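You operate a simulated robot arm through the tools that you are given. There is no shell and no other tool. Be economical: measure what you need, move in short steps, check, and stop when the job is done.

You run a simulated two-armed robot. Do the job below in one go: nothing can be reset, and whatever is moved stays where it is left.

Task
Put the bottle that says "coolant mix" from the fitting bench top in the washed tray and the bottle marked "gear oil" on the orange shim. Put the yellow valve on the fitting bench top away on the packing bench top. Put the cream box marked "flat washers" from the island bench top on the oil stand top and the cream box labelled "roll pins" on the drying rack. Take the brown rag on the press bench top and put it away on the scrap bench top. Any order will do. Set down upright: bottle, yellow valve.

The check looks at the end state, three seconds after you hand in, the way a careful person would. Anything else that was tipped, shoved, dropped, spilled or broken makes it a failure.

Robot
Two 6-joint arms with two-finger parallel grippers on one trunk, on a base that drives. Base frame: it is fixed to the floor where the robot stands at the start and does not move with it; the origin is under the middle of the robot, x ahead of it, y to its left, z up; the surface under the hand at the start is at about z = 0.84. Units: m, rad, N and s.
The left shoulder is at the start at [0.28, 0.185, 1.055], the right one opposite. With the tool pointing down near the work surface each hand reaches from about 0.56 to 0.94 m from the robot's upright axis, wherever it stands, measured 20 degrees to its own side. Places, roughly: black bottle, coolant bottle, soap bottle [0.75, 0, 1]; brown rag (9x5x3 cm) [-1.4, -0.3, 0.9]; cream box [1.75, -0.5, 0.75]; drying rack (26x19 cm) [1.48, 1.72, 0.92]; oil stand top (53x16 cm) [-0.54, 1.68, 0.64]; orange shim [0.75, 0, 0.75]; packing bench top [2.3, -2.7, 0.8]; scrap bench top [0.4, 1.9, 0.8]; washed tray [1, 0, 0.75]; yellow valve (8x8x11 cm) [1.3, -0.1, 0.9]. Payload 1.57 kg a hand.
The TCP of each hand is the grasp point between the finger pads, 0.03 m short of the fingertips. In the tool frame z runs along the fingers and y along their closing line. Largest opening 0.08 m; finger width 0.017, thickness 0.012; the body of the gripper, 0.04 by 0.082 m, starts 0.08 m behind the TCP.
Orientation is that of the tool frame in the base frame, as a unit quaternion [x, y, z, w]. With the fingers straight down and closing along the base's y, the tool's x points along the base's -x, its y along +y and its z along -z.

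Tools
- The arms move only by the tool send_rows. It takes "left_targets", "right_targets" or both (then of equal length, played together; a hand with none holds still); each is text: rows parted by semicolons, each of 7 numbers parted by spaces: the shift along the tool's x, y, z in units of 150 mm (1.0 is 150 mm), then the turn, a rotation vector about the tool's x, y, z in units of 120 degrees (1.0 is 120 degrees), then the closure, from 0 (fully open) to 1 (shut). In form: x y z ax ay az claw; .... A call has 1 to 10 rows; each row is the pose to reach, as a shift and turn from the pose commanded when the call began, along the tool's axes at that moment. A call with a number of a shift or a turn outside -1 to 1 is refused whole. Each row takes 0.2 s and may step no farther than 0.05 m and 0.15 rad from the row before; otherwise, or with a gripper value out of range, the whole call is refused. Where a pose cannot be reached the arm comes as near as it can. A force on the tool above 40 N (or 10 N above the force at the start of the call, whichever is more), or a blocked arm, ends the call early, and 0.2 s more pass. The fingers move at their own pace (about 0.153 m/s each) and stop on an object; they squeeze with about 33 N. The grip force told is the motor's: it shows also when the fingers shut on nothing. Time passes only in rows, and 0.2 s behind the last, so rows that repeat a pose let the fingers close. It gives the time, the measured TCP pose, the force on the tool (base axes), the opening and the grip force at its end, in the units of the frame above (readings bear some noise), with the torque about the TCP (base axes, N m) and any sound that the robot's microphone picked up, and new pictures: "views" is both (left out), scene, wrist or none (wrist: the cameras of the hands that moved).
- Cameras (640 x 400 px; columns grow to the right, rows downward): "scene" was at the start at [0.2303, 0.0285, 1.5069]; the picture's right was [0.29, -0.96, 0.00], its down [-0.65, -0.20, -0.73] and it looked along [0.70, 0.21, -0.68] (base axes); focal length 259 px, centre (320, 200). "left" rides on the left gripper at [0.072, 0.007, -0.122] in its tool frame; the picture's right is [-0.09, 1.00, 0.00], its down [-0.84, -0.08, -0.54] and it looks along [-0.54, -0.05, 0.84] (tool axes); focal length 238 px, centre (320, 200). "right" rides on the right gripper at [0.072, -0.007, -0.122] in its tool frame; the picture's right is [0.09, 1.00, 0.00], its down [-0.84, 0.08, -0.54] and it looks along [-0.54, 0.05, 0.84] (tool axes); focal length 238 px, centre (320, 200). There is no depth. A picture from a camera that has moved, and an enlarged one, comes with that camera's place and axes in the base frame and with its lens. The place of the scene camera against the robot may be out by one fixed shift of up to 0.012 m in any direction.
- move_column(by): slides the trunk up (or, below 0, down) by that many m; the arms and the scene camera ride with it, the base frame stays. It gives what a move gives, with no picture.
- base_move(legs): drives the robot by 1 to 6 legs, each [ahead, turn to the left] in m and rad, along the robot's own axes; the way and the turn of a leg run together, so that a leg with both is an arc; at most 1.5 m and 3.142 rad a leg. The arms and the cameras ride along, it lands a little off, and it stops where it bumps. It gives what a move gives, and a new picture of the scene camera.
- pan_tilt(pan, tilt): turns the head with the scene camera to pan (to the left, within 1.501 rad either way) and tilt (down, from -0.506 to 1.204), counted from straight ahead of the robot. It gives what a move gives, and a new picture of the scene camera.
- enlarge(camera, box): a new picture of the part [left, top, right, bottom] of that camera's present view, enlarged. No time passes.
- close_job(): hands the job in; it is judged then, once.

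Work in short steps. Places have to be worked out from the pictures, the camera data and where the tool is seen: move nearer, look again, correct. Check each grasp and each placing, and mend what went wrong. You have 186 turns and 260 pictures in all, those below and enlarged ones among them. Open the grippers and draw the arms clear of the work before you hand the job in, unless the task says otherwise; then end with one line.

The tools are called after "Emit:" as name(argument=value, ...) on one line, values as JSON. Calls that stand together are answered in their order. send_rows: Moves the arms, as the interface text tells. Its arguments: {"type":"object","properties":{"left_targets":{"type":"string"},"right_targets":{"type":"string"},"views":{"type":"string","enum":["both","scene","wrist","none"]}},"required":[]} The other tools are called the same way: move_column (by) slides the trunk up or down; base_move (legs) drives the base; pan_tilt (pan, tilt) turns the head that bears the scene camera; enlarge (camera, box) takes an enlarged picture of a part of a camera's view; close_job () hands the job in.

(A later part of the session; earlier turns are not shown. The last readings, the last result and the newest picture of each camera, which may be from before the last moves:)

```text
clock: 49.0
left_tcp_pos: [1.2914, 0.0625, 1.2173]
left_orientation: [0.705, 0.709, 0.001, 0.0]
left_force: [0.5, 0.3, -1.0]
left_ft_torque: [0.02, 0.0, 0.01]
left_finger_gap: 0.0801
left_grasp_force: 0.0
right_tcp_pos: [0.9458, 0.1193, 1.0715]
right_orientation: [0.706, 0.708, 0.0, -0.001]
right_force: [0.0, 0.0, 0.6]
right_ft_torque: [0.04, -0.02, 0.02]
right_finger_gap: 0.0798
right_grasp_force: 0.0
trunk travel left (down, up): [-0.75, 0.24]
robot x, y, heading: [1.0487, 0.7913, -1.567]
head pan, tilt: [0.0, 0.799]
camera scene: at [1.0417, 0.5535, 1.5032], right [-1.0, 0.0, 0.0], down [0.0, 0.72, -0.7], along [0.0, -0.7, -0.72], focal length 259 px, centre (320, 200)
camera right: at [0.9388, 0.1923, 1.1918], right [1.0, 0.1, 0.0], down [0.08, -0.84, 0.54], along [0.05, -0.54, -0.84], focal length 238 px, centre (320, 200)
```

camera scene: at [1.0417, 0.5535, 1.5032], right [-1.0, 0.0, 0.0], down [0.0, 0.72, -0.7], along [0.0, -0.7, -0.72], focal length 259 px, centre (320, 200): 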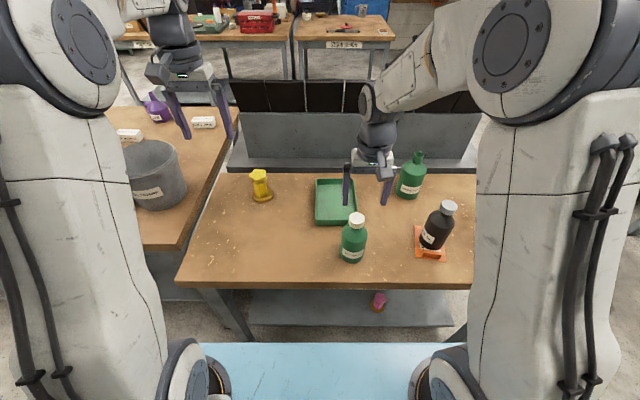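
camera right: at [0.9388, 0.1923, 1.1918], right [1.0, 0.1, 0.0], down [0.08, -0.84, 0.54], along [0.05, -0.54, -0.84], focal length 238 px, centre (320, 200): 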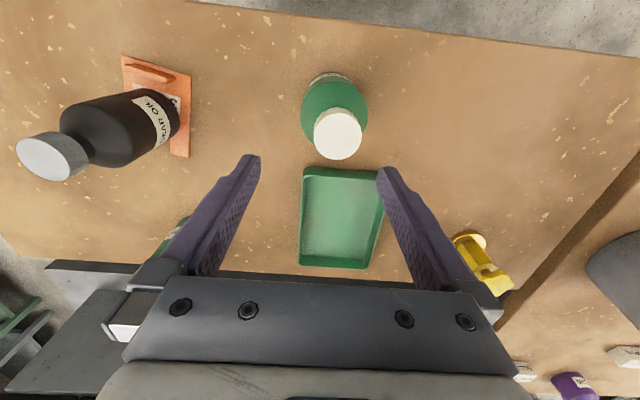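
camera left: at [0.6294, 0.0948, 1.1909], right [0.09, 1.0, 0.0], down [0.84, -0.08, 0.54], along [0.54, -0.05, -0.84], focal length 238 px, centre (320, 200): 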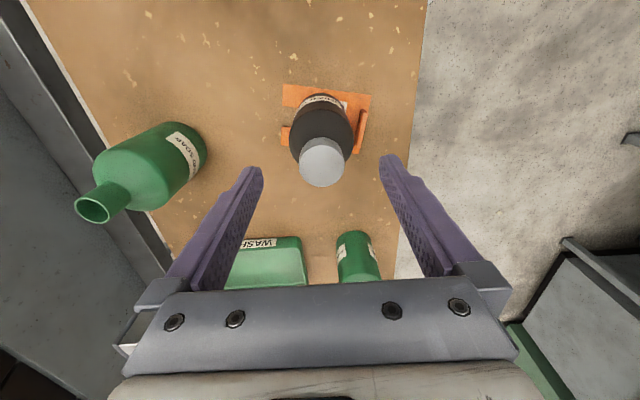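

The wrist view places the bottle nearer (0.958, 0.135). I correct and descend partway.

Emit:
send_rows(right_targets="0.1 0.08 0 0 0 0 0; 0.1 0.08 0.2 0 0 0 0; 0.1 0.08 0.4 0 0 0 0; 0.1 0.08 0.4 0 0 0 0", views="wrist")

```text
clock: 50.0
left_tcp_pos: [1.2893, 0.0623, 1.2176]
left_orientation: [0.706, 0.709, 0.001, -0.001]
left_force: [-0.3, 0.1, -0.9]
left_ft_torque: [0.03, 0.01, 0.01]
left_finger_gap: 0.0798
left_grasp_force: 0.1
right_tcp_pos: [0.9592, 0.1347, 1.0102]
right_orientation: [0.706, 0.709, 0.0, 0.0]
right_force: [0.6, 0.9, 1.1]
right_ft_torque: [0.02, 0.03, -0.02]
right_finger_gap: 0.0798
right_grasp_force: 0.1
trunk travel left (down, up): [-0.75, 0.24]
robot x, y, heading: [1.0458, 0.7891, -1.569]
head pan, tilt: [0.0, 0.799]
camera right: at [0.9514, 0.2072, 1.1296], right [1.0, 0.1, 0.0], down [0.08, -0.84, 0.54], along [0.05, -0.54, -0.84], focal length 238 px, centre (320, 200)
```

right: 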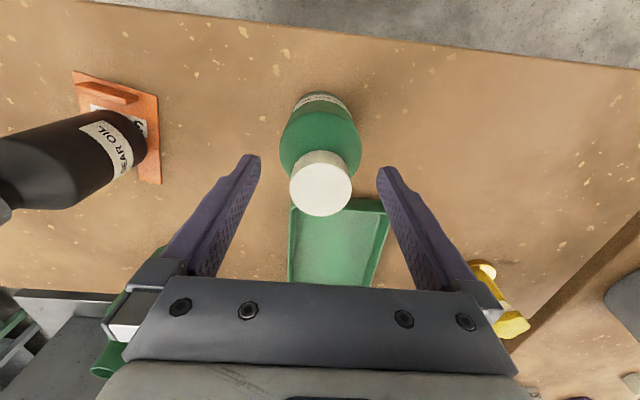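

Alignment matches the earlier successful grasp. I descend to z≈0.936, then close and lift slowly.

Emit:
send_rows(right_targets="0 0 0.15 0 0 0 0; 0 0 0.3 0 0 0 0; 0 0 0.42 0 0 0 0; 0 0 0.49 0 0 0 0; 0 0 0.49 0 0 0 0; 0 0 0.49 0 0 0 0.4; 0 0 0.49 0 0 0 1; 0 0 0.49 0 0 0 1; 0 0 0.49 0 0 0 1", views="wrist")

Emit:
send_rows(right_targets="0 0 -0.04 0 0 0 1; 0 0 -0.1 0 0 0 1; 0 0 -0.17 0 0 0 1; 0 0 -0.25 0 0 0 1; 0 0 -0.33 0 0 0 1; 0 0 -0.45 0 0 0 1; 0 0 -0.45 0 0 0 1", views="both")

```text
clock: 52.0
left_tcp_pos: [1.2897, 0.0629, 1.2167]
left_orientation: [0.706, 0.708, 0.002, 0.001]
left_force: [-0.4, -0.3, 0.2]
left_ft_torque: [0.03, 0.03, 0.01]
left_finger_gap: 0.0802
left_grasp_force: 0.1
right_tcp_pos: [0.9582, 0.1328, 0.9367]
right_orientation: [0.706, 0.708, 0.0, 0.0]
right_force: [1.3, -1.6, -0.6]
right_ft_torque: [-0.08, -0.02, -0.01]
right_finger_gap: 0.0683
right_grasp_force: 33.2
trunk travel left (down, up): [-0.75, 0.24]
robot x, y, heading: [1.048, 0.7866, -1.567]
head pan, tilt: [0.0, 0.799]
camera right: at [0.9506, 0.206, 1.0574], right [1.0, 0.1, 0.0], down [0.08, -0.84, 0.54], along [0.05, -0.54, -0.84], focal length 238 px, centre (320, 200)
```

right: 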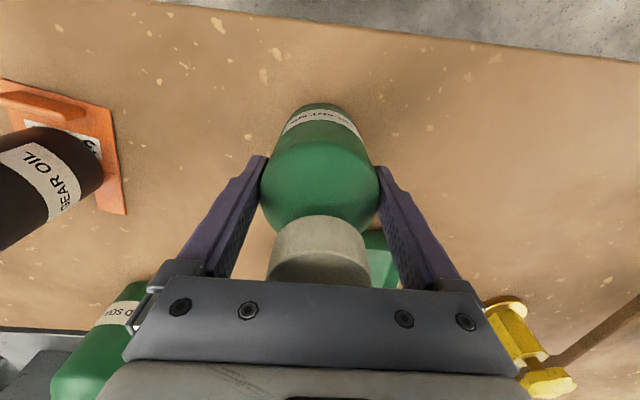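

```text
clock: 53.6
left_tcp_pos: [1.29, 0.0644, 1.2169]
left_orientation: [0.706, 0.708, 0.001, 0.0]
left_force: [-0.3, -1.1, 0.5]
left_ft_torque: [-0.01, 0.0, 0.0]
left_finger_gap: 0.0801
left_grasp_force: 0.0
right_tcp_pos: [0.9563, 0.1336, 1.0036]
right_orientation: [0.706, 0.708, 0.0, 0.0]
right_force: [-0.8, 0.4, -3.9]
right_ft_torque: [0.03, -0.02, -0.02]
right_finger_gap: 0.0687
right_grasp_force: 32.8
trunk travel left (down, up): [-0.75, 0.24]
robot x, y, heading: [1.0507, 0.7927, -1.566]
head pan, tilt: [0.0, 0.799]
camera scene: at [1.0417, 0.5536, 1.5032], right [-1.0, 0.0, 0.0], down [0.0, 0.72, -0.7], along [0.0, -0.7, -0.72], focal length 259 px, centre (320, 200)
camera right: at [0.9494, 0.2052, 1.1238], right [1.0, 0.1, 0.0], down [0.08, -0.84, 0.54], along [0.05, -0.54, -0.84], focal length 238 px, centre (320, 200)
```

scene: 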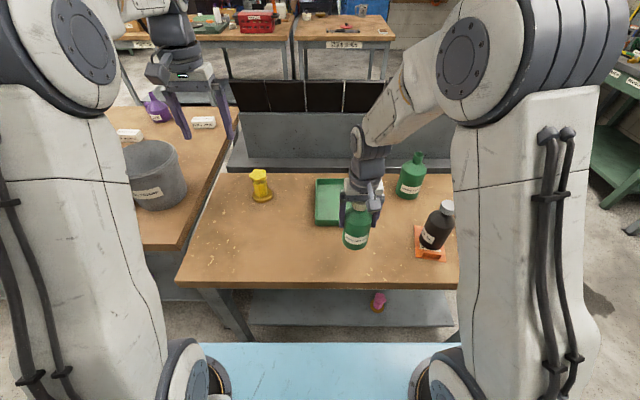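
right: 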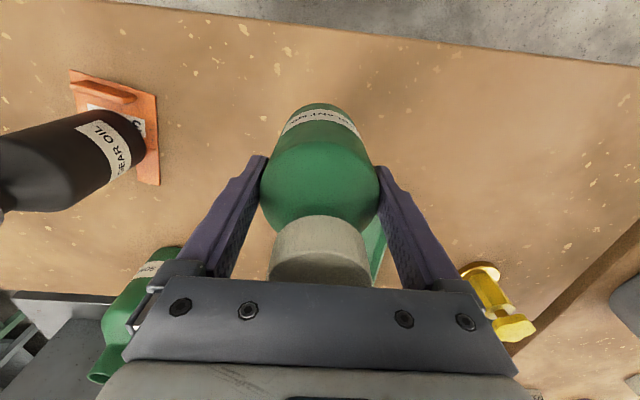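

The coolant is held. The tray centre is at about (0.997, -0.065), so I carry the bottle over it.

Emit:
send_rows(right_targets="-0.1 0.05 -0.1 0 0 0 1; -0.35 0.12 -0.1 0 0 0 1; -0.6 0.2 -0.1 0 0 0 1; -0.8 0.27 -0.1 0 0 0 1; -0.95 0.27 -0.1 0 0 0 1", views="none")

Emit:
send_rows(right_targets="-0.15 0 0 0 0 0 1; -0.32 0 0 0 0 0 1; -0.32 0 0.12 0 0 0 1; -0.32 0 0.12 0 0 0 1", views="both")

Emit:
enlarge(camera="scene", box=[260, 130, 420, 230])

```text
clock: 54.8
left_tcp_pos: [1.2891, 0.0625, 1.2159]
left_orientation: [0.706, 0.708, 0.001, 0.0]
left_force: [-0.5, -0.1, 0.7]
left_ft_torque: [-0.02, 0.02, 0.01]
left_finger_gap: 0.0798
left_grasp_force: 0.0
right_tcp_pos: [0.9974, -0.0101, 1.0183]
right_orientation: [0.705, 0.71, 0.0, 0.0]
right_force: [-0.3, 0.0, -2.9]
right_ft_torque: [0.0, 0.01, -0.01]
right_finger_gap: 0.0683
right_grasp_force: 33.1
trunk travel left (down, up): [-0.75, 0.24]
robot x, y, heading: [1.0514, 0.7927, -1.57]
head pan, tilt: [0.0, 0.799]
```

```text
clock: 55.8
left_tcp_pos: [1.2896, 0.0619, 1.2166]
left_orientation: [0.706, 0.708, 0.002, 0.0]
left_force: [0.1, -1.2, -0.2]
left_ft_torque: [-0.02, 0.04, 0.02]
left_finger_gap: 0.0801
left_grasp_force: 0.1
right_tcp_pos: [0.9989, -0.0563, 1.001]
right_orientation: [0.706, 0.708, -0.001, 0.0]
right_force: [0.2, -1.2, -3.6]
right_ft_torque: [0.03, -0.01, 0.01]
right_finger_gap: 0.0689
right_grasp_force: 32.8
trunk travel left (down, up): [-0.75, 0.24]
robot x, y, heading: [1.047, 0.7903, -1.569]
head pan, tilt: [0.0, 0.799]
camera scene: at [1.0417, 0.5534, 1.5031], right [-1.0, 0.0, 0.0], down [0.0, 0.72, -0.7], along [0.0, -0.7, -0.72], focal length 259 px, centre (320, 200)
camera right: at [0.9917, 0.016, 1.122], right [1.0, 0.1, 0.0], down [0.08, -0.84, 0.54], along [0.05, -0.54, -0.84], focal length 238 px, centre (320, 200)
```

scene: 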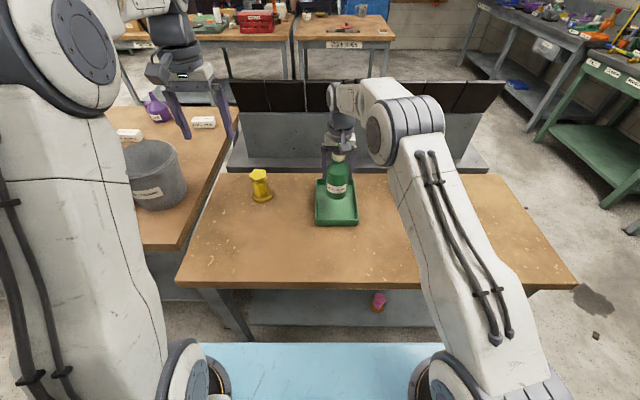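
right: 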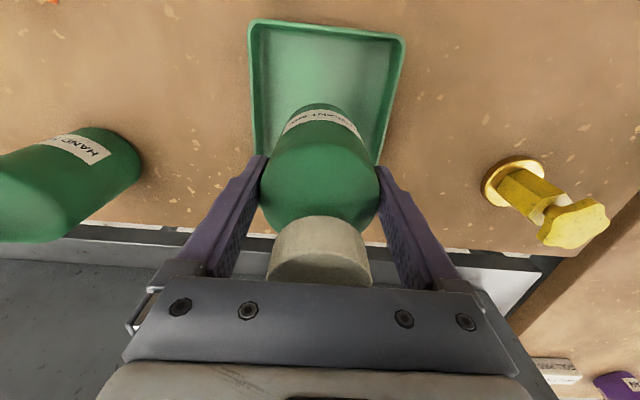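

```text
4.00 times, centred on (340, 180) of scene
camera zoom: at [1.0417, 0.5534, 1.5031], right [-1.0, 0.0, 0.0], down [0.0, 0.72, -0.7], along [0.0, -0.7, -0.72], focal length 1036 px, centre (240, 280)
```

zoom: 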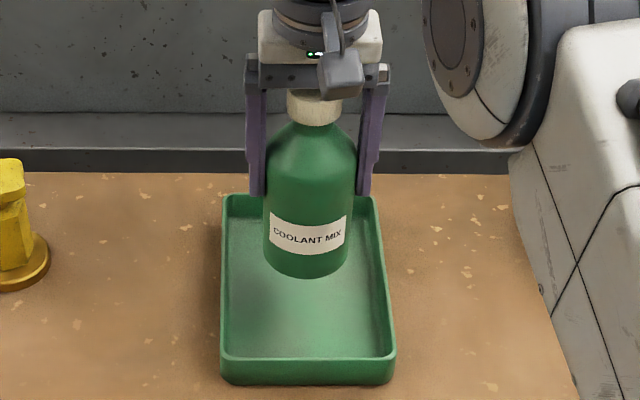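

Label confirmed: COOLANT MIX, over the tray. I lower it to just above the tray floor.

Emit:
send_rows(right_targets="0 0 0.12 0 0 0 1; 0 0 0.25 0 0 0 1; 0 0 0.34 0 0 0 1; 0 0 0.385 0 0 0 1; 0 0 0.385 0 0 0 1", views="none")

Emit:
send_rows(right_targets="0 0 0.013 0 0 0 1; 0 0 0.013 0 0 0 1; 0 0 0.026 0 0 0 1; 0 0 0.026 0 0 0 1", views="scene")

```text
clock: 57.0
left_tcp_pos: [1.2904, 0.0629, 1.2169]
left_orientation: [0.707, 0.708, 0.002, -0.001]
left_force: [0.1, 0.2, -0.6]
left_ft_torque: [-0.03, 0.0, -0.02]
left_finger_gap: 0.0801
left_grasp_force: 0.2
right_tcp_pos: [0.9982, -0.0566, 0.9423]
right_orientation: [0.706, 0.708, 0.0, -0.001]
right_force: [0.5, -0.5, -3.0]
right_ft_torque: [0.03, 0.0, -0.02]
right_finger_gap: 0.0685
right_grasp_force: 32.8
trunk travel left (down, up): [-0.75, 0.24]
robot x, y, heading: [1.0511, 0.7926, -1.569]
head pan, tilt: [0.0, 0.799]
```

```text
clock: 58.0
left_tcp_pos: [1.2901, 0.0638, 1.2185]
left_orientation: [0.706, 0.708, 0.001, 0.0]
left_force: [0.3, -0.1, 0.0]
left_ft_torque: [-0.02, -0.03, 0.0]
left_finger_gap: 0.08
left_grasp_force: 0.0
right_tcp_pos: [0.9984, -0.0563, 0.9405]
right_orientation: [0.706, 0.709, -0.002, 0.002]
right_force: [0.6, 5.5, 21.8]
right_ft_torque: [0.75, 0.12, -0.02]
right_finger_gap: 0.0686
right_grasp_force: 32.8
trunk travel left (down, up): [-0.75, 0.24]
robot x, y, heading: [1.0485, 0.7922, -1.57]
head pan, tilt: [0.0, 0.799]
camera scene: at [1.0418, 0.5549, 1.5037], right [-1.0, 0.0, 0.0], down [0.0, 0.72, -0.7], along [0.0, -0.7, -0.72], focal length 259 px, centre (320, 200)
```

scene: 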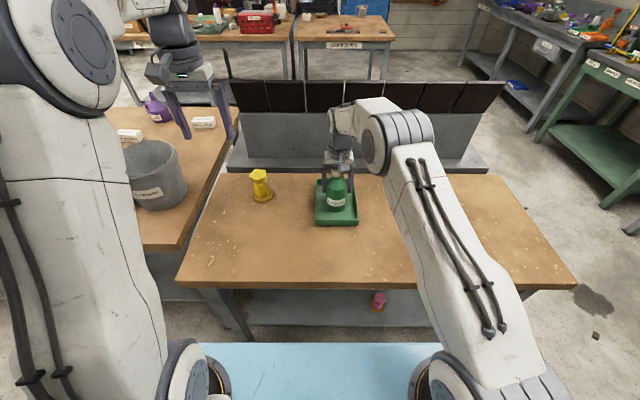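

Contact with the tray floor. I ease up slightly, open, and rise clear.

Emit:
send_rows(right_targets="0 0 -0.018 0 0 0 1; 0 0 -0.018 0 0 0 0.8; 0 0 -0.018 0 0 0 0.3; 0 0 -0.018 0 0 0 0; 0 0 -0.018 0 0 0 0; 0 0 -0.15 0 0 0 0; 0 0 -0.4 0 0 0 0; 0 0 -0.65 0 0 0 0; 0.2 0 -0.85 0 0 0 0", views="scene")

Emit:
send_rows(right_targets="0.3 0 -0.05 0 0 0 0; 0.6 0 -0.1 0 0 0 0; 0.8 -0.15 -0.3 0 0 0 0; 0.9 -0.3 -0.5 0 0 0 0", views="none")

Emit:
enlarge(camera="scene", box=[220, 130, 380, 230])

```text
clock: 60.0
left_tcp_pos: [1.2907, 0.0635, 1.2163]
left_orientation: [0.706, 0.708, 0.001, 0.0]
left_force: [-0.3, 0.0, -0.5]
left_ft_torque: [0.04, 0.02, 0.02]
left_finger_gap: 0.08
left_grasp_force: 0.0
right_tcp_pos: [0.9999, -0.0265, 1.0657]
right_orientation: [0.705, 0.709, 0.0, -0.001]
right_force: [0.9, -0.9, 0.0]
right_ft_torque: [0.0, 0.0, 0.0]
right_finger_gap: 0.0801
right_grasp_force: 0.0
trunk travel left (down, up): [-0.75, 0.24]
robot x, y, heading: [1.0526, 0.7891, -1.566]
head pan, tilt: [0.0, 0.799]
camera scene: at [1.0417, 0.5531, 1.5031], right [-1.0, 0.0, 0.0], down [0.0, 0.72, -0.7], along [0.0, -0.7, -0.72], focal length 259 px, centre (320, 200)
```

scene: 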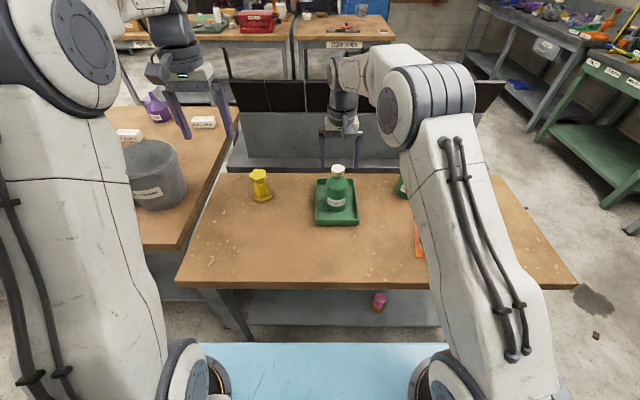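

```text
clock: 61.0
left_tcp_pos: [1.2899, 0.0632, 1.2169]
left_orientation: [0.706, 0.708, 0.001, 0.0]
left_force: [1.3, 0.4, 0.7]
left_ft_torque: [0.02, -0.01, -0.01]
left_finger_gap: 0.08
left_grasp_force: 0.0
right_tcp_pos: [0.9535, 0.1102, 1.143]
right_orientation: [0.705, 0.709, 0.0, 0.001]
right_force: [0.2, -0.2, -0.2]
right_ft_torque: [0.0, -0.01, 0.01]
right_finger_gap: 0.0802
right_grasp_force: 0.1
trunk travel left (down, up): [-0.75, 0.24]
robot x, y, heading: [1.0512, 0.7949, -1.563]
head pan, tilt: [0.0, 0.799]
```

```text
4.00 times, centred on (300, 180) of scene
camera zoom: at [1.0418, 0.5535, 1.5032], right [-1.0, 0.0, 0.0], down [0.0, 0.72, -0.7], along [0.0, -0.7, -0.72], focal length 1036 px, centre (400, 280)
```

zoom: 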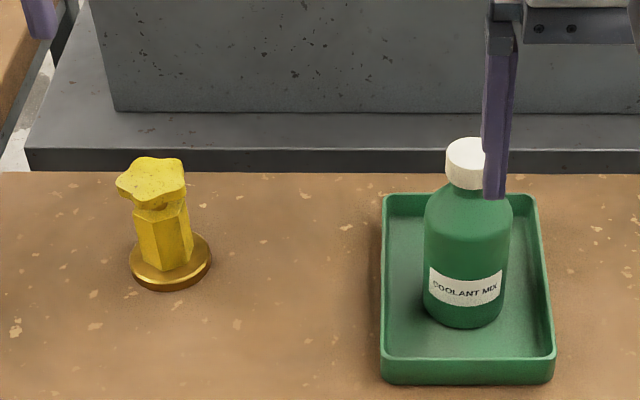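

Coolant is upright in the tray. The valve is at about (1.247, -0.105), 11 cm tall; I drive 0.1 m nearer so the left hand reaches it comfortably.

Emit:
base_move(legs=[[0.1, 0]])

Emit:
send_rows(left_targets="-0.15 -0.1 0.2 0 0 0 0; -0.3 -0.2 0.4 0 0 0 0; -0.4 -0.29 0.6 0 0 0 0; -0.4 -0.29 0.8 0 0 0 0; -0.4 -0.29 1 0 0 0 0; -0.4 -0.29 1 0 0 0 0", views="both")

```text
clock: 62.1
left_tcp_pos: [1.2892, -0.0334, 1.2171]
left_orientation: [0.706, 0.708, 0.001, 0.0]
left_force: [0.8, -0.5, -1.1]
left_ft_torque: [-0.02, 0.03, 0.0]
left_finger_gap: 0.0802
left_grasp_force: 0.1
right_tcp_pos: [0.9546, 0.0127, 1.1436]
right_orientation: [0.706, 0.708, 0.0, 0.0]
right_force: [-0.2, -1.0, -0.1]
right_ft_torque: [-0.01, -0.01, -0.01]
right_finger_gap: 0.0801
right_grasp_force: 0.0
trunk travel left (down, up): [-0.75, 0.24]
robot x, y, heading: [1.0543, 0.6958, -1.566]
head pan, tilt: [0.0, 0.799]
camera scene: at [1.0421, 0.4563, 1.5032], right [-1.0, 0.0, 0.0], down [0.0, 0.72, -0.7], along [0.0, -0.7, -0.72], focal length 259 px, centre (320, 200)
```

scene: 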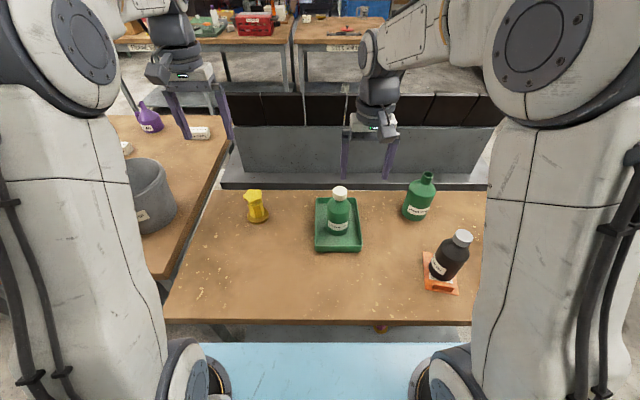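

```text
clock: 63.5
left_tcp_pos: [1.248, -0.0959, 1.0668]
left_orientation: [0.706, 0.708, 0.001, 0.0]
left_force: [0.1, 0.3, 0.2]
left_ft_torque: [0.01, 0.01, 0.02]
left_finger_gap: 0.0801
left_grasp_force: 0.1
right_tcp_pos: [0.9546, 0.0104, 1.1443]
right_orientation: [0.705, 0.709, 0.0, 0.001]
right_force: [0.0, 0.1, -0.2]
right_ft_torque: [-0.02, -0.03, -0.03]
right_finger_gap: 0.0797
right_grasp_force: 0.0
trunk travel left (down, up): [-0.75, 0.24]
robot x, y, heading: [1.0486, 0.691, -1.568]
head pan, tilt: [0.0, 0.799]
camera scene: at [1.0421, 0.4557, 1.5032], right [-1.0, 0.0, 0.0], down [0.0, 0.72, -0.7], along [0.0, -0.7, -0.72], focal length 259 px, centre (320, 200)
camera left: at [1.2533, -0.0232, 1.1888], right [1.0, -0.09, 0.0], down [-0.07, -0.84, 0.54], along [-0.05, -0.54, -0.84], focal length 238 px, centre (320, 200)
```

scene: 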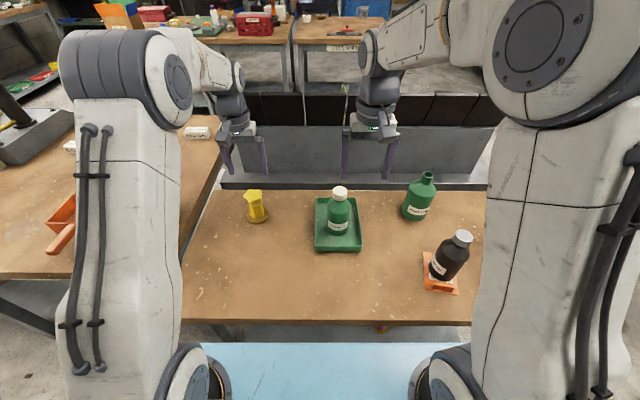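
left: 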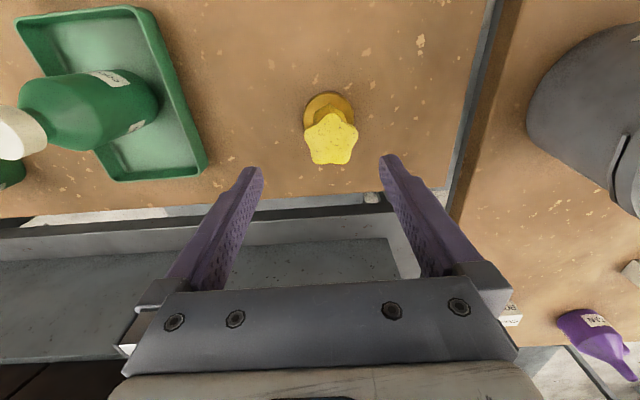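

The knob is at (1.256, -0.103). I align, descend to TCP z≈0.925 and check.

Emit:
send_rows(left_targets="-0.045 0.053 0.2 0 0 0 0; -0.045 0.053 0.4 0 0 0 0; -0.045 0.053 0.6 0 0 0 0; -0.045 0.053 0.8 0 0 0 0; -0.045 0.053 0.94 0 0 0 0; -0.045 0.053 0.94 0 0 0 0", views="wrist")

Emit:
enlarge(camera="scene", box=[180, 130, 340, 230])

```text
clock: 64.9
left_tcp_pos: [1.2561, -0.1009, 0.9239]
left_orientation: [0.706, 0.709, 0.001, 0.0]
left_force: [0.9, -0.1, 0.1]
left_ft_torque: [0.0, 0.0, -0.03]
left_finger_gap: 0.08
left_grasp_force: 0.1
right_tcp_pos: [0.9552, 0.0114, 1.1437]
right_orientation: [0.705, 0.709, 0.0, 0.0]
right_force: [-0.4, 0.0, 1.1]
right_ft_torque: [0.01, 0.03, -0.07]
right_finger_gap: 0.0798
right_grasp_force: 0.1
trunk travel left (down, up): [-0.75, 0.24]
robot x, y, heading: [1.052, 0.6935, -1.565]
head pan, tilt: [0.0, 0.799]
camera left: at [1.2617, -0.0294, 1.0461], right [1.0, -0.09, 0.0], down [-0.07, -0.84, 0.54], along [-0.05, -0.54, -0.84], focal length 238 px, centre (320, 200)
```

left: 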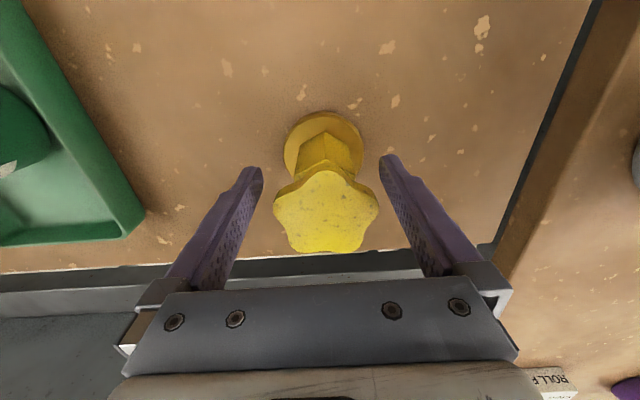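

```text
4.00 times, centred on (260, 180) of scene
camera zoom: at [1.0421, 0.4557, 1.5032], right [-1.0, 0.0, 0.0], down [0.0, 0.72, -0.7], along [0.0, -0.7, -0.72], focal length 1036 px, centre (560, 280)
```

zoom: 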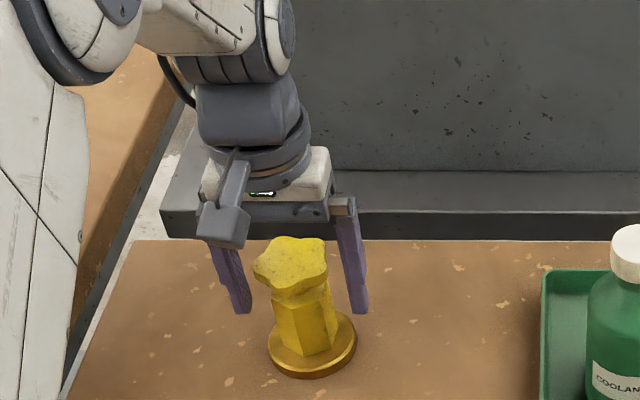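

The knob sits between the fingers with its top at about z 0.944. I close and lift.

Emit:
send_rows(left_targets="0 0.02 0 0 0 0 0.3; 0 0.02 0 0 0 0 0.7; 0 0.02 0 0 0 0 1; 0 0.02 0 0 0 0 1; 0 0.02 0 0 0 0 1", views="none")

Emit:
send_rows(left_targets="0 0 -0.04 0 0 0 1; 0 0 -0.1 0 0 0 1; 0 0 -0.18 0 0 0 1; 0 0 -0.3 0 0 0 1; 0 0 -0.45 0 0 0 1; 0 0 -0.6 0 0 0 1; 0 0 -0.6 0 0 0 1", views="both")

```text
clock: 66.1
left_tcp_pos: [1.2593, -0.1003, 0.9255]
left_orientation: [0.705, 0.709, 0.001, 0.0]
left_force: [0.0, -0.4, 0.7]
left_ft_torque: [0.04, 0.0, 0.01]
left_finger_gap: 0.0559
left_grasp_force: 32.4
right_tcp_pos: [0.9553, 0.0106, 1.1428]
right_orientation: [0.705, 0.709, 0.0, 0.0]
right_force: [-0.9, 0.3, -0.1]
right_ft_torque: [-0.01, -0.02, 0.02]
right_finger_gap: 0.0798
right_grasp_force: 0.0
trunk travel left (down, up): [-0.75, 0.24]
robot x, y, heading: [1.0521, 0.6914, -1.57]
head pan, tilt: [0.0, 0.799]
```

```text
clock: 67.7
left_tcp_pos: [1.2591, -0.103, 1.0159]
left_orientation: [0.706, 0.708, 0.001, 0.0]
left_force: [-0.6, 0.2, -2.6]
left_ft_torque: [0.0, -0.01, -0.01]
left_finger_gap: 0.0559
left_grasp_force: 33.0
right_tcp_pos: [0.9547, 0.013, 1.1433]
right_orientation: [0.705, 0.709, 0.0, 0.001]
right_force: [-0.3, 0.4, 0.2]
right_ft_torque: [-0.01, -0.02, 0.0]
right_finger_gap: 0.08
right_grasp_force: 0.0
trunk travel left (down, up): [-0.75, 0.24]
robot x, y, heading: [1.049, 0.6957, -1.571]
head pan, tilt: [0.0, 0.799]
camera scene: at [1.0421, 0.4558, 1.5032], right [-1.0, 0.0, 0.0], down [0.0, 0.72, -0.7], along [0.0, -0.7, -0.72], focal length 259 px, centre (320, 200)
camera left: at [1.2654, -0.0306, 1.1374], right [1.0, -0.09, 0.0], down [-0.07, -0.84, 0.54], along [-0.05, -0.54, -0.84], focal length 238 px, centre (320, 200)
```

scene: 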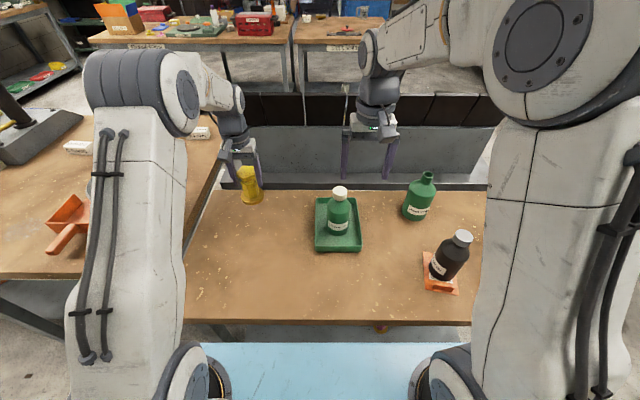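
left: 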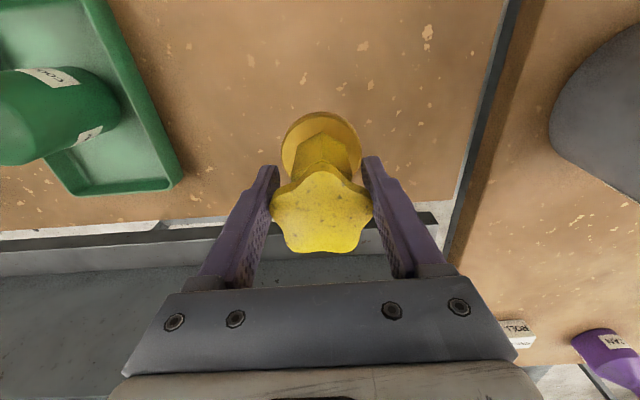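

The valve is held. I retract and raise the left arm, then back off the bench and turn to face +x to survey the way round the island.

Emit:
send_rows(left_targets="0.05 0 -0.3 0 0 0 1; 0.1 0 -0.6 0 0 0 1; 0.3 0 -0.8 0 0 0 1; 0.5 0 -1 0 0 0 1; 0.75 0 -1 0 0 0 1; 1 0 -1 0 0 0 1; 1 0 -1 0 0 0 1", right_targets="0.1 0 0 0 0 0 0; 0.2 0 0 0 0 0 0; 0.3 0 -0.1 0 0 0 0; 0.5 0 -0.2 0 0 0 0; 0.7 -0.1 -0.3 0 0 0 0; 0.8 -0.2 -0.4 0 0 0 0; 0.8 -0.2 -0.4 0 0 0 0", views="none")

Emit:
base_move(legs=[[-0.25, 0], [0, 1.57]])

Emit:
pan_tilt(pan=-0.7, tilt=0.45)

Emit:
pan_tilt(pan=0, tilt=0.45)

```text
clock: 69.3
left_tcp_pos: [1.257, 0.0498, 1.1643]
left_orientation: [0.705, 0.71, 0.001, 0.0]
left_force: [-0.5, -0.2, -3.5]
left_ft_torque: [0.04, -0.01, 0.01]
left_finger_gap: 0.0559
left_grasp_force: 32.5
right_tcp_pos: [0.921, 0.1334, 1.2052]
right_orientation: [0.705, 0.709, 0.001, 0.0]
right_force: [-0.3, 0.1, 0.0]
right_ft_torque: [-0.02, 0.02, 0.04]
right_finger_gap: 0.0804
right_grasp_force: 0.0
trunk travel left (down, up): [-0.75, 0.24]
robot x, y, heading: [1.0494, 0.6917, -1.566]
head pan, tilt: [0.0, 0.799]
```

```text
clock: 75.0
left_tcp_pos: [1.6907, 1.1587, 1.1635]
left_orientation: [-0.006, 1.0, 0.001, -0.001]
left_force: [-0.4, 0.8, -4.7]
left_ft_torque: [0.02, 0.05, 0.0]
left_finger_gap: 0.0557
left_grasp_force: 33.0
right_tcp_pos: [1.611, 0.8213, 1.2051]
right_orientation: [-0.008, 1.0, 0.0, 0.0]
right_force: [-0.1, -0.1, 0.6]
right_ft_torque: [0.01, 0.02, 0.0]
right_finger_gap: 0.0801
right_grasp_force: 0.1
trunk travel left (down, up): [-0.75, 0.24]
robot x, y, heading: [1.0528, 0.9441, 0.013]
head pan, tilt: [0.0, 0.799]
camera scene: at [1.2808, 0.9523, 1.5032], right [0.01, -1.0, 0.0], down [-0.72, -0.01, -0.7], along [0.7, 0.01, -0.72], focal length 259 px, centre (320, 200)
```

scene: 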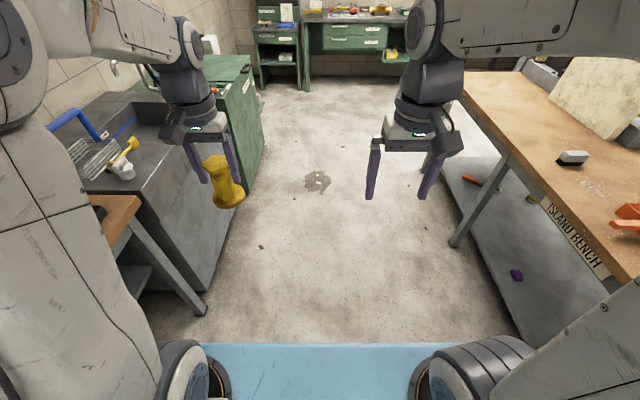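

```text
clock: 76.1
left_tcp_pos: [1.691, 1.1593, 1.1642]
left_orientation: [-0.007, 1.0, 0.0, -0.001]
left_force: [0.8, 0.4, -3.5]
left_ft_torque: [0.02, 0.02, 0.01]
left_finger_gap: 0.0555
left_grasp_force: 32.7
right_tcp_pos: [1.6102, 0.8213, 1.204]
right_orientation: [-0.008, 1.0, 0.0, 0.0]
right_force: [-0.4, -0.6, -0.5]
right_ft_torque: [-0.03, 0.07, 0.02]
right_finger_gap: 0.08
right_grasp_force: 0.0
trunk travel left (down, up): [-0.75, 0.24]
robot x, y, heading: [1.047, 0.9437, 0.016]
head pan, tilt: [-0.7, 0.45]
camera scene: at [1.2713, 0.893, 1.5336], right [-0.63, -0.77, 0.0], down [-0.34, 0.28, -0.9], along [0.7, -0.57, -0.44], focal length 259 px, centre (320, 200)
```

scene: 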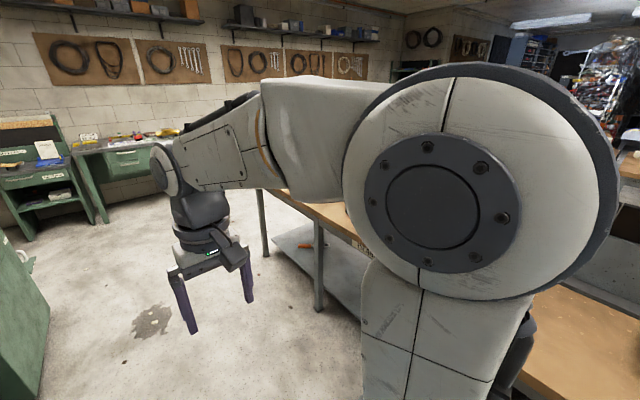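

```text
clock: 77.1
left_tcp_pos: [1.6904, 1.1595, 1.1645]
left_orientation: [-0.007, 1.0, 0.001, -0.001]
left_force: [-0.2, -0.9, -4.0]
left_ft_torque: [-0.01, 0.06, -0.01]
left_finger_gap: 0.0556
left_grasp_force: 32.8
right_tcp_pos: [1.6102, 0.8214, 1.2048]
right_orientation: [-0.008, 1.0, 0.0, -0.001]
right_force: [0.0, -0.3, 0.2]
right_ft_torque: [-0.02, -0.03, 0.01]
right_finger_gap: 0.0803
right_grasp_force: 0.0
trunk travel left (down, up): [-0.75, 0.24]
robot x, y, heading: [1.0508, 0.9446, 0.016]
head pan, tilt: [0.0, 0.45]
camera scene: at [1.292, 0.9524, 1.5336], right [0.01, -1.0, 0.0], down [-0.44, -0.01, -0.9], along [0.9, 0.01, -0.44], focal length 259 px, centre (320, 200)
```

scene: 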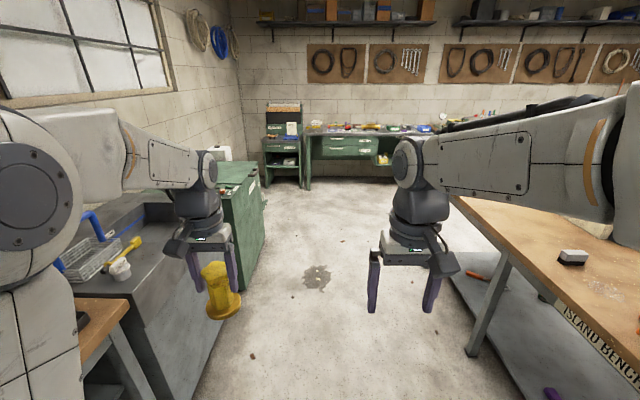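

The aisle between sink and island is clear. I drive to about x=2.5, then look again.

Emit:
base_move(legs=[[0, -0.09], [1.45, 0]])

Emit:
pan_tilt(pan=-0.9, tilt=0.3)

```text
clock: 84.8
left_tcp_pos: [3.1472, 1.0286, 1.1632]
left_orientation: [0.023, 1.0, 0.0, 0.0]
left_force: [0.2, 0.5, -3.5]
left_ft_torque: [0.02, 0.06, 0.01]
left_finger_gap: 0.0555
left_grasp_force: 33.0
right_tcp_pos: [3.047, 0.6976, 1.2045]
right_orientation: [0.023, 1.0, 0.0, 0.0]
right_force: [-1.1, 0.0, -1.2]
right_ft_torque: [0.02, 0.0, 0.01]
right_finger_gap: 0.0801
right_grasp_force: 0.1
trunk travel left (down, up): [-0.75, 0.24]
robot x, y, heading: [2.4944, 0.8561, -0.047]
head pan, tilt: [0.0, 0.45]
camera scene: at [2.7358, 0.8459, 1.5336], right [-0.05, -1.0, 0.0], down [-0.43, 0.02, -0.9], along [0.9, -0.04, -0.44], focal length 259 px, centre (320, 200)
```

scene: 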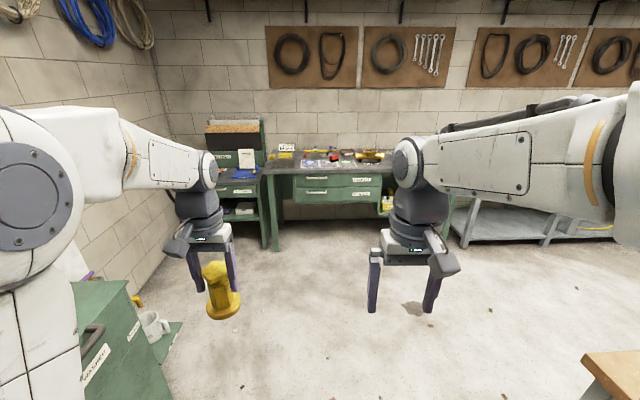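

```text
clock: 86.0
left_tcp_pos: [3.1457, 1.0276, 1.1639]
left_orientation: [0.024, 1.0, 0.001, -0.001]
left_force: [-0.3, -0.8, -3.8]
left_ft_torque: [-0.03, 0.04, -0.04]
left_finger_gap: 0.0555
left_grasp_force: 32.8
right_tcp_pos: [3.0459, 0.6965, 1.2043]
right_orientation: [0.023, 1.0, 0.0, 0.0]
right_force: [-1.2, 0.6, 0.1]
right_ft_torque: [-0.05, 0.0, -0.03]
right_finger_gap: 0.0801
right_grasp_force: 0.1
trunk travel left (down, up): [-0.75, 0.24]
robot x, y, heading: [2.4937, 0.854, -0.054]
head pan, tilt: [-0.901, 0.3]
camera scene: at [2.6985, 0.7745, 1.5475], right [-0.81, -0.58, 0.0], down [-0.17, 0.24, -0.96], along [0.56, -0.78, -0.3], focal length 259 px, centre (320, 200)
```

scene: 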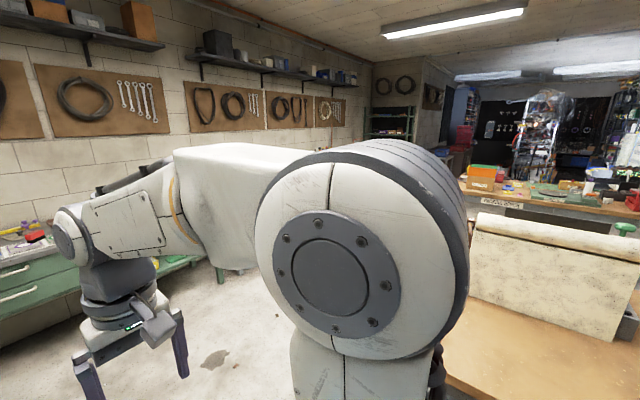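

The packing bench is visible past the island. I drive past the island's east end and turn south.

Emit:
base_move(legs=[[1.25, 0], [0, -1.52]])

Emit:
pan_tilt(pan=0, tilt=0.4)

```text
clock: 96.0
left_tcp_pos: [3.8864, 0.1218, 1.1645]
left_orientation: [0.724, 0.69, 0.001, -0.001]
left_force: [0.8, 0.2, -4.5]
left_ft_torque: [0.07, -0.01, 0.02]
left_finger_gap: 0.0553
left_grasp_force: 33.0
right_tcp_pos: [3.5535, 0.2208, 1.2031]
right_orientation: [0.723, 0.69, -0.001, 0.001]
right_force: [0.0, 0.2, 0.0]
right_ft_torque: [-0.02, -0.03, 0.02]
right_finger_gap: 0.08
right_grasp_force: 0.0
trunk travel left (down, up): [-0.75, 0.24]
robot x, y, heading: [3.711, 0.7743, -1.614]
head pan, tilt: [-0.901, 0.3]
camera scene: at [3.6189, 0.5646, 1.5475], right [-0.58, 0.81, 0.0], down [0.24, 0.17, -0.96], along [-0.78, -0.56, -0.3], focal length 259 px, centre (320, 200)
```

scene: 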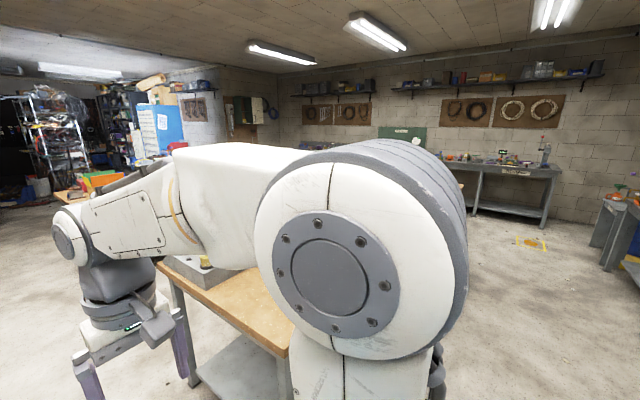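

```text
clock: 97.2
left_tcp_pos: [3.8856, 0.1213, 1.1638]
left_orientation: [0.723, 0.691, 0.002, 0.0]
left_force: [-0.1, -0.7, -4.1]
left_ft_torque: [0.04, 0.01, 0.0]
left_finger_gap: 0.0555
left_grasp_force: 33.0
right_tcp_pos: [3.5538, 0.2224, 1.2056]
right_orientation: [0.723, 0.69, 0.0, 0.0]
right_force: [-0.2, -0.4, -0.5]
right_ft_torque: [0.04, -0.02, 0.02]
right_finger_gap: 0.0803
right_grasp_force: 0.0
trunk travel left (down, up): [-0.75, 0.24]
robot x, y, heading: [3.7109, 0.7759, -1.608]
head pan, tilt: [0.0, 0.4]
camera scene: at [3.6901, 0.5265, 1.5383], right [-1.0, 0.05, 0.0], down [0.02, 0.39, -0.92], along [-0.04, -0.92, -0.39], focal length 259 px, centre (320, 200)
```

scene: 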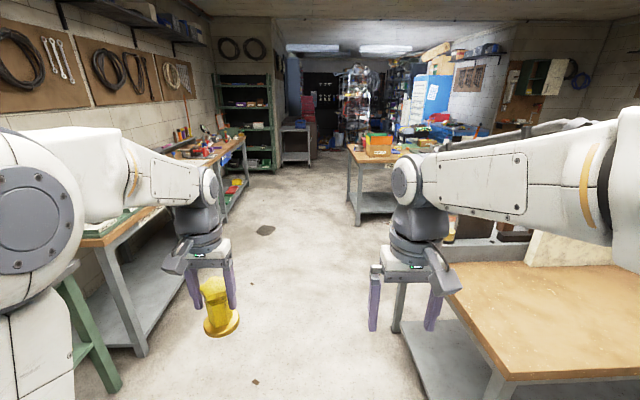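

The way south is clear and the packing bench's near edge is at y≈-2.25. I drive south, then west to stand before it.

Emit:
base_move(legs=[[1.5, 0.02], [0.75, 0], [0, -1.55], [0.8, 0]])

Emit:
pan_tilt(pan=1.3, tilt=0.5)

```text
clock: 115.9
left_tcp_pos: [2.1955, -1.7382, 1.163]
left_orientation: [1.0, 0.02, 0.001, 0.002]
left_force: [-0.2, -0.6, -3.7]
left_ft_torque: [0.02, -0.06, -0.02]
left_finger_gap: 0.0538
left_grasp_force: 33.5
right_tcp_pos: [2.2659, -1.3975, 1.2049]
right_orientation: [1.0, 0.021, 0.0, 0.001]
right_force: [0.2, -0.9, -0.6]
right_ft_torque: [0.0, 0.0, 0.01]
right_finger_gap: 0.0801
right_grasp_force: 0.0
trunk travel left (down, up): [-0.75, 0.24]
robot x, y, heading: [2.8339, -1.5052, -3.099]
head pan, tilt: [0.0, 0.4]
camera scene: at [2.569, -1.513, 1.5383], right [-0.04, 1.0, 0.0], down [0.39, 0.02, -0.92], along [-0.92, -0.04, -0.39], focal length 259 px, centre (320, 200)
```

scene: 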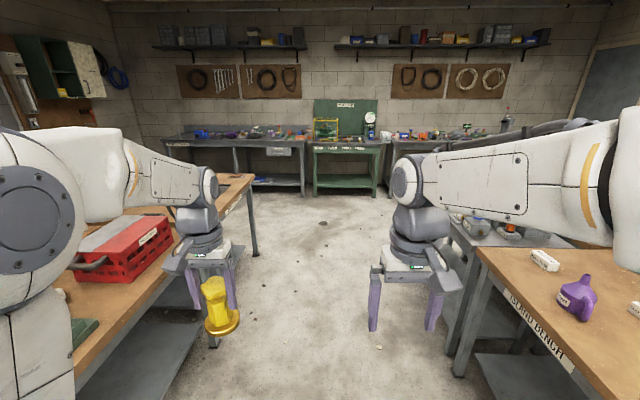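

```text
clock: 117.4
left_tcp_pos: [2.1947, -1.7373, 1.1636]
left_orientation: [1.0, 0.021, 0.001, 0.001]
left_force: [0.1, -0.4, -3.5]
left_ft_torque: [-0.01, -0.08, 0.01]
left_finger_gap: 0.0538
left_grasp_force: 32.7
right_tcp_pos: [2.2649, -1.3991, 1.2043]
right_orientation: [1.0, 0.022, 0.0, -0.001]
right_force: [0.2, -0.4, 0.5]
right_ft_torque: [-0.01, 0.03, 0.01]
right_finger_gap: 0.08
right_grasp_force: 0.1
trunk travel left (down, up): [-0.75, 0.24]
robot x, y, heading: [2.8309, -1.509, -3.103]
head pan, tilt: [1.3, 0.499]
camera scene: at [2.6406, -1.5979, 1.5291], right [-0.97, 0.23, 0.0], down [0.11, 0.47, -0.88], along [-0.2, -0.85, -0.48], focal length 259 px, centre (320, 200)
```

scene: 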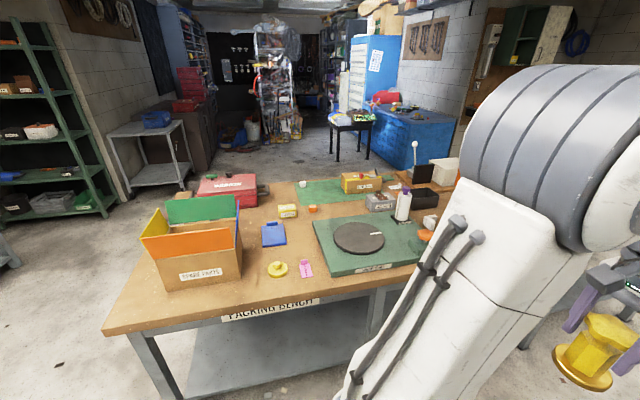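

The packing bench is cluttered; I move a bit further west and turn to face it to find a clear spot.

Emit:
base_move(legs=[[0.33, 0], [0, 1.53]])

Emit:
pan_tilt(pan=0, tilt=0.65)

```text
clock: 123.2
left_tcp_pos: [2.6735, -2.1731, 1.1638]
left_orientation: [0.721, 0.693, 0.001, -0.001]
left_force: [0.2, -0.5, -3.6]
left_ft_torque: [0.08, 0.0, -0.02]
left_finger_gap: 0.0531
left_grasp_force: 33.0
right_tcp_pos: [2.3416, -2.0732, 1.2051]
right_orientation: [0.722, 0.692, 0.001, 0.0]
right_force: [0.0, -0.1, -0.4]
right_ft_torque: [-0.03, 0.0, 0.02]
right_finger_gap: 0.0802
right_grasp_force: 0.0
trunk travel left (down, up): [-0.75, 0.24]
robot x, y, heading: [2.4945, -1.5215, -1.613]
head pan, tilt: [1.3, 0.499]
camera scene: at [2.5666, -1.7034, 1.5291], right [-0.31, -0.95, 0.0], down [-0.46, 0.15, -0.88], along [0.84, -0.27, -0.48], focal length 259 px, centre (320, 200)
```

scene: 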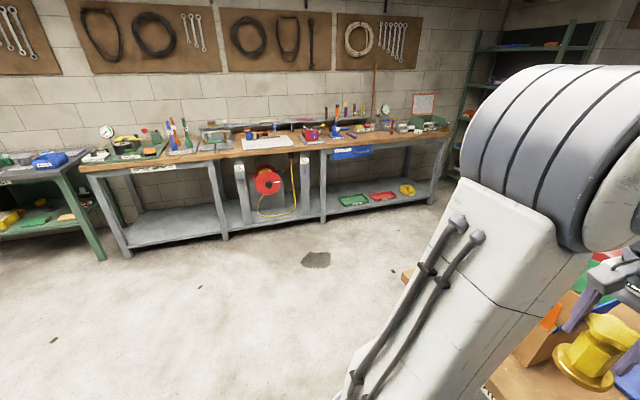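

```text
clock: 124.7
left_tcp_pos: [2.674, -2.1706, 1.1645]
left_orientation: [0.721, 0.693, 0.001, 0.0]
left_force: [-0.4, 0.2, -3.2]
left_ft_torque: [0.04, 0.01, -0.04]
left_finger_gap: 0.0531
left_grasp_force: 33.2
right_tcp_pos: [2.342, -2.0742, 1.2046]
right_orientation: [0.721, 0.693, 0.0, 0.0]
right_force: [-0.3, 0.2, -0.3]
right_ft_torque: [0.04, -0.01, 0.0]
right_finger_gap: 0.0799
right_grasp_force: 0.0
trunk travel left (down, up): [-0.75, 0.24]
robot x, y, heading: [2.4958, -1.52, -1.612]
head pan, tilt: [0.0, 0.649]
camera scene: at [2.4766, -1.7622, 1.5158], right [-1.0, 0.04, 0.0], down [0.02, 0.6, -0.8], along [-0.03, -0.8, -0.6], focal length 259 px, centre (320, 200)
```

scene: 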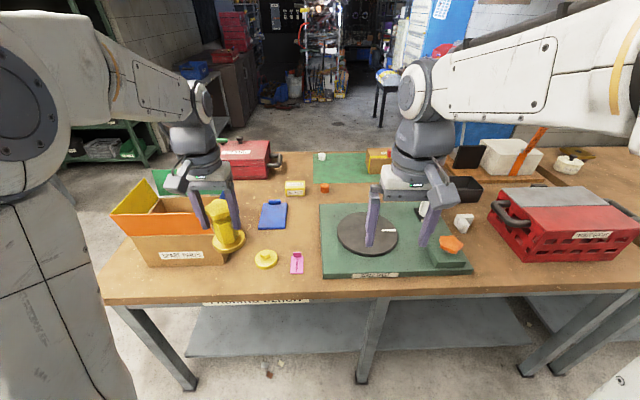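

A free strip runs along the bench front between the cardboard box and the yellow knob, around (2.695, -2.287). I bring the valve over it at a safe height and look with the wrist camera.

Emit:
send_rows(left_targets="-0.25 0.05 0 0 0 0 1; -0.5 0.1 0 0 0 0 1; -0.75 0.16 0.1 0 0 0 1; -0.77 0.18 0.3 0 0 0 1; -0.77 0.18 0.5 0 0 0 1; -0.77 0.18 0.5 0 0 0 1", views="both")

Emit:
enlarge(camera="scene", box=[100, 160, 340, 310])

```text
clock: 126.1
left_tcp_pos: [2.6977, -2.2865, 1.0878]
left_orientation: [0.721, 0.693, 0.001, 0.0]
left_force: [0.0, -0.3, -3.4]
left_ft_torque: [-0.01, -0.01, -0.01]
left_finger_gap: 0.0525
left_grasp_force: 32.8
right_tcp_pos: [2.3422, -2.0749, 1.2047]
right_orientation: [0.721, 0.693, 0.0, 0.0]
right_force: [-0.5, 0.1, -0.6]
right_ft_torque: [-0.01, 0.01, 0.0]
right_finger_gap: 0.0799
right_grasp_force: 0.0
trunk travel left (down, up): [-0.75, 0.24]
robot x, y, heading: [2.497, -1.5183, -1.616]
head pan, tilt: [0.0, 0.649]
camera scene: at [2.4766, -1.7623, 1.5157], right [-1.0, 0.04, 0.0], down [0.02, 0.6, -0.8], along [-0.03, -0.8, -0.6], focal length 259 px, centre (320, 200)
camera left: at [2.7071, -2.2152, 1.2094], right [0.99, -0.13, 0.0], down [-0.11, -0.83, 0.54], along [-0.07, -0.54, -0.84], focal length 238 px, centre (320, 200)
```

scene: 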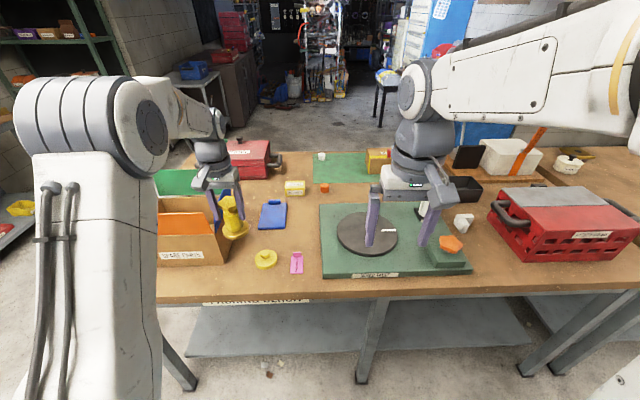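
left: 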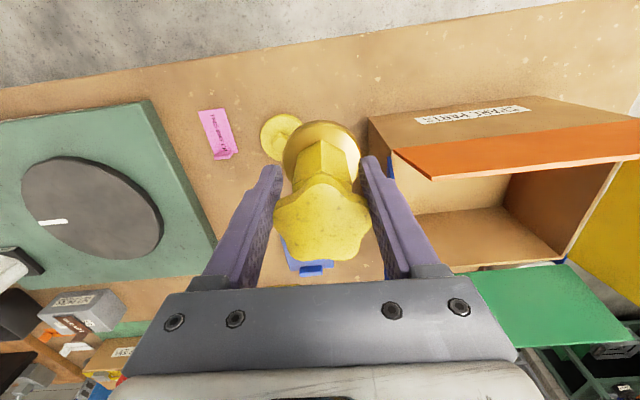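

```text
2.67 times, centred on (220, 235) of scene
camera zoom: at [2.4766, -1.7623, 1.5157], right [-1.0, 0.04, 0.0], down [0.02, 0.6, -0.8], along [-0.03, -0.8, -0.6], focal length 691 px, centre (587, 107)
```

zoom: 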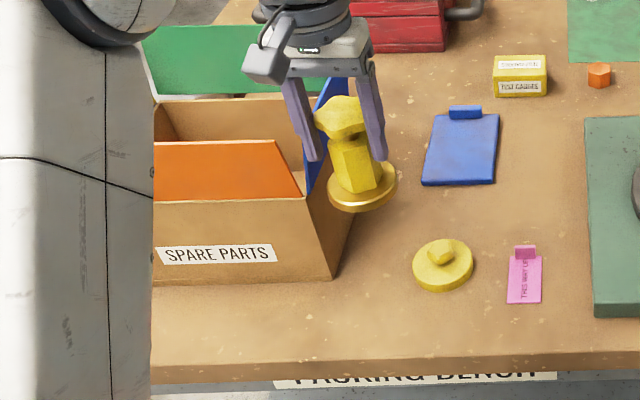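

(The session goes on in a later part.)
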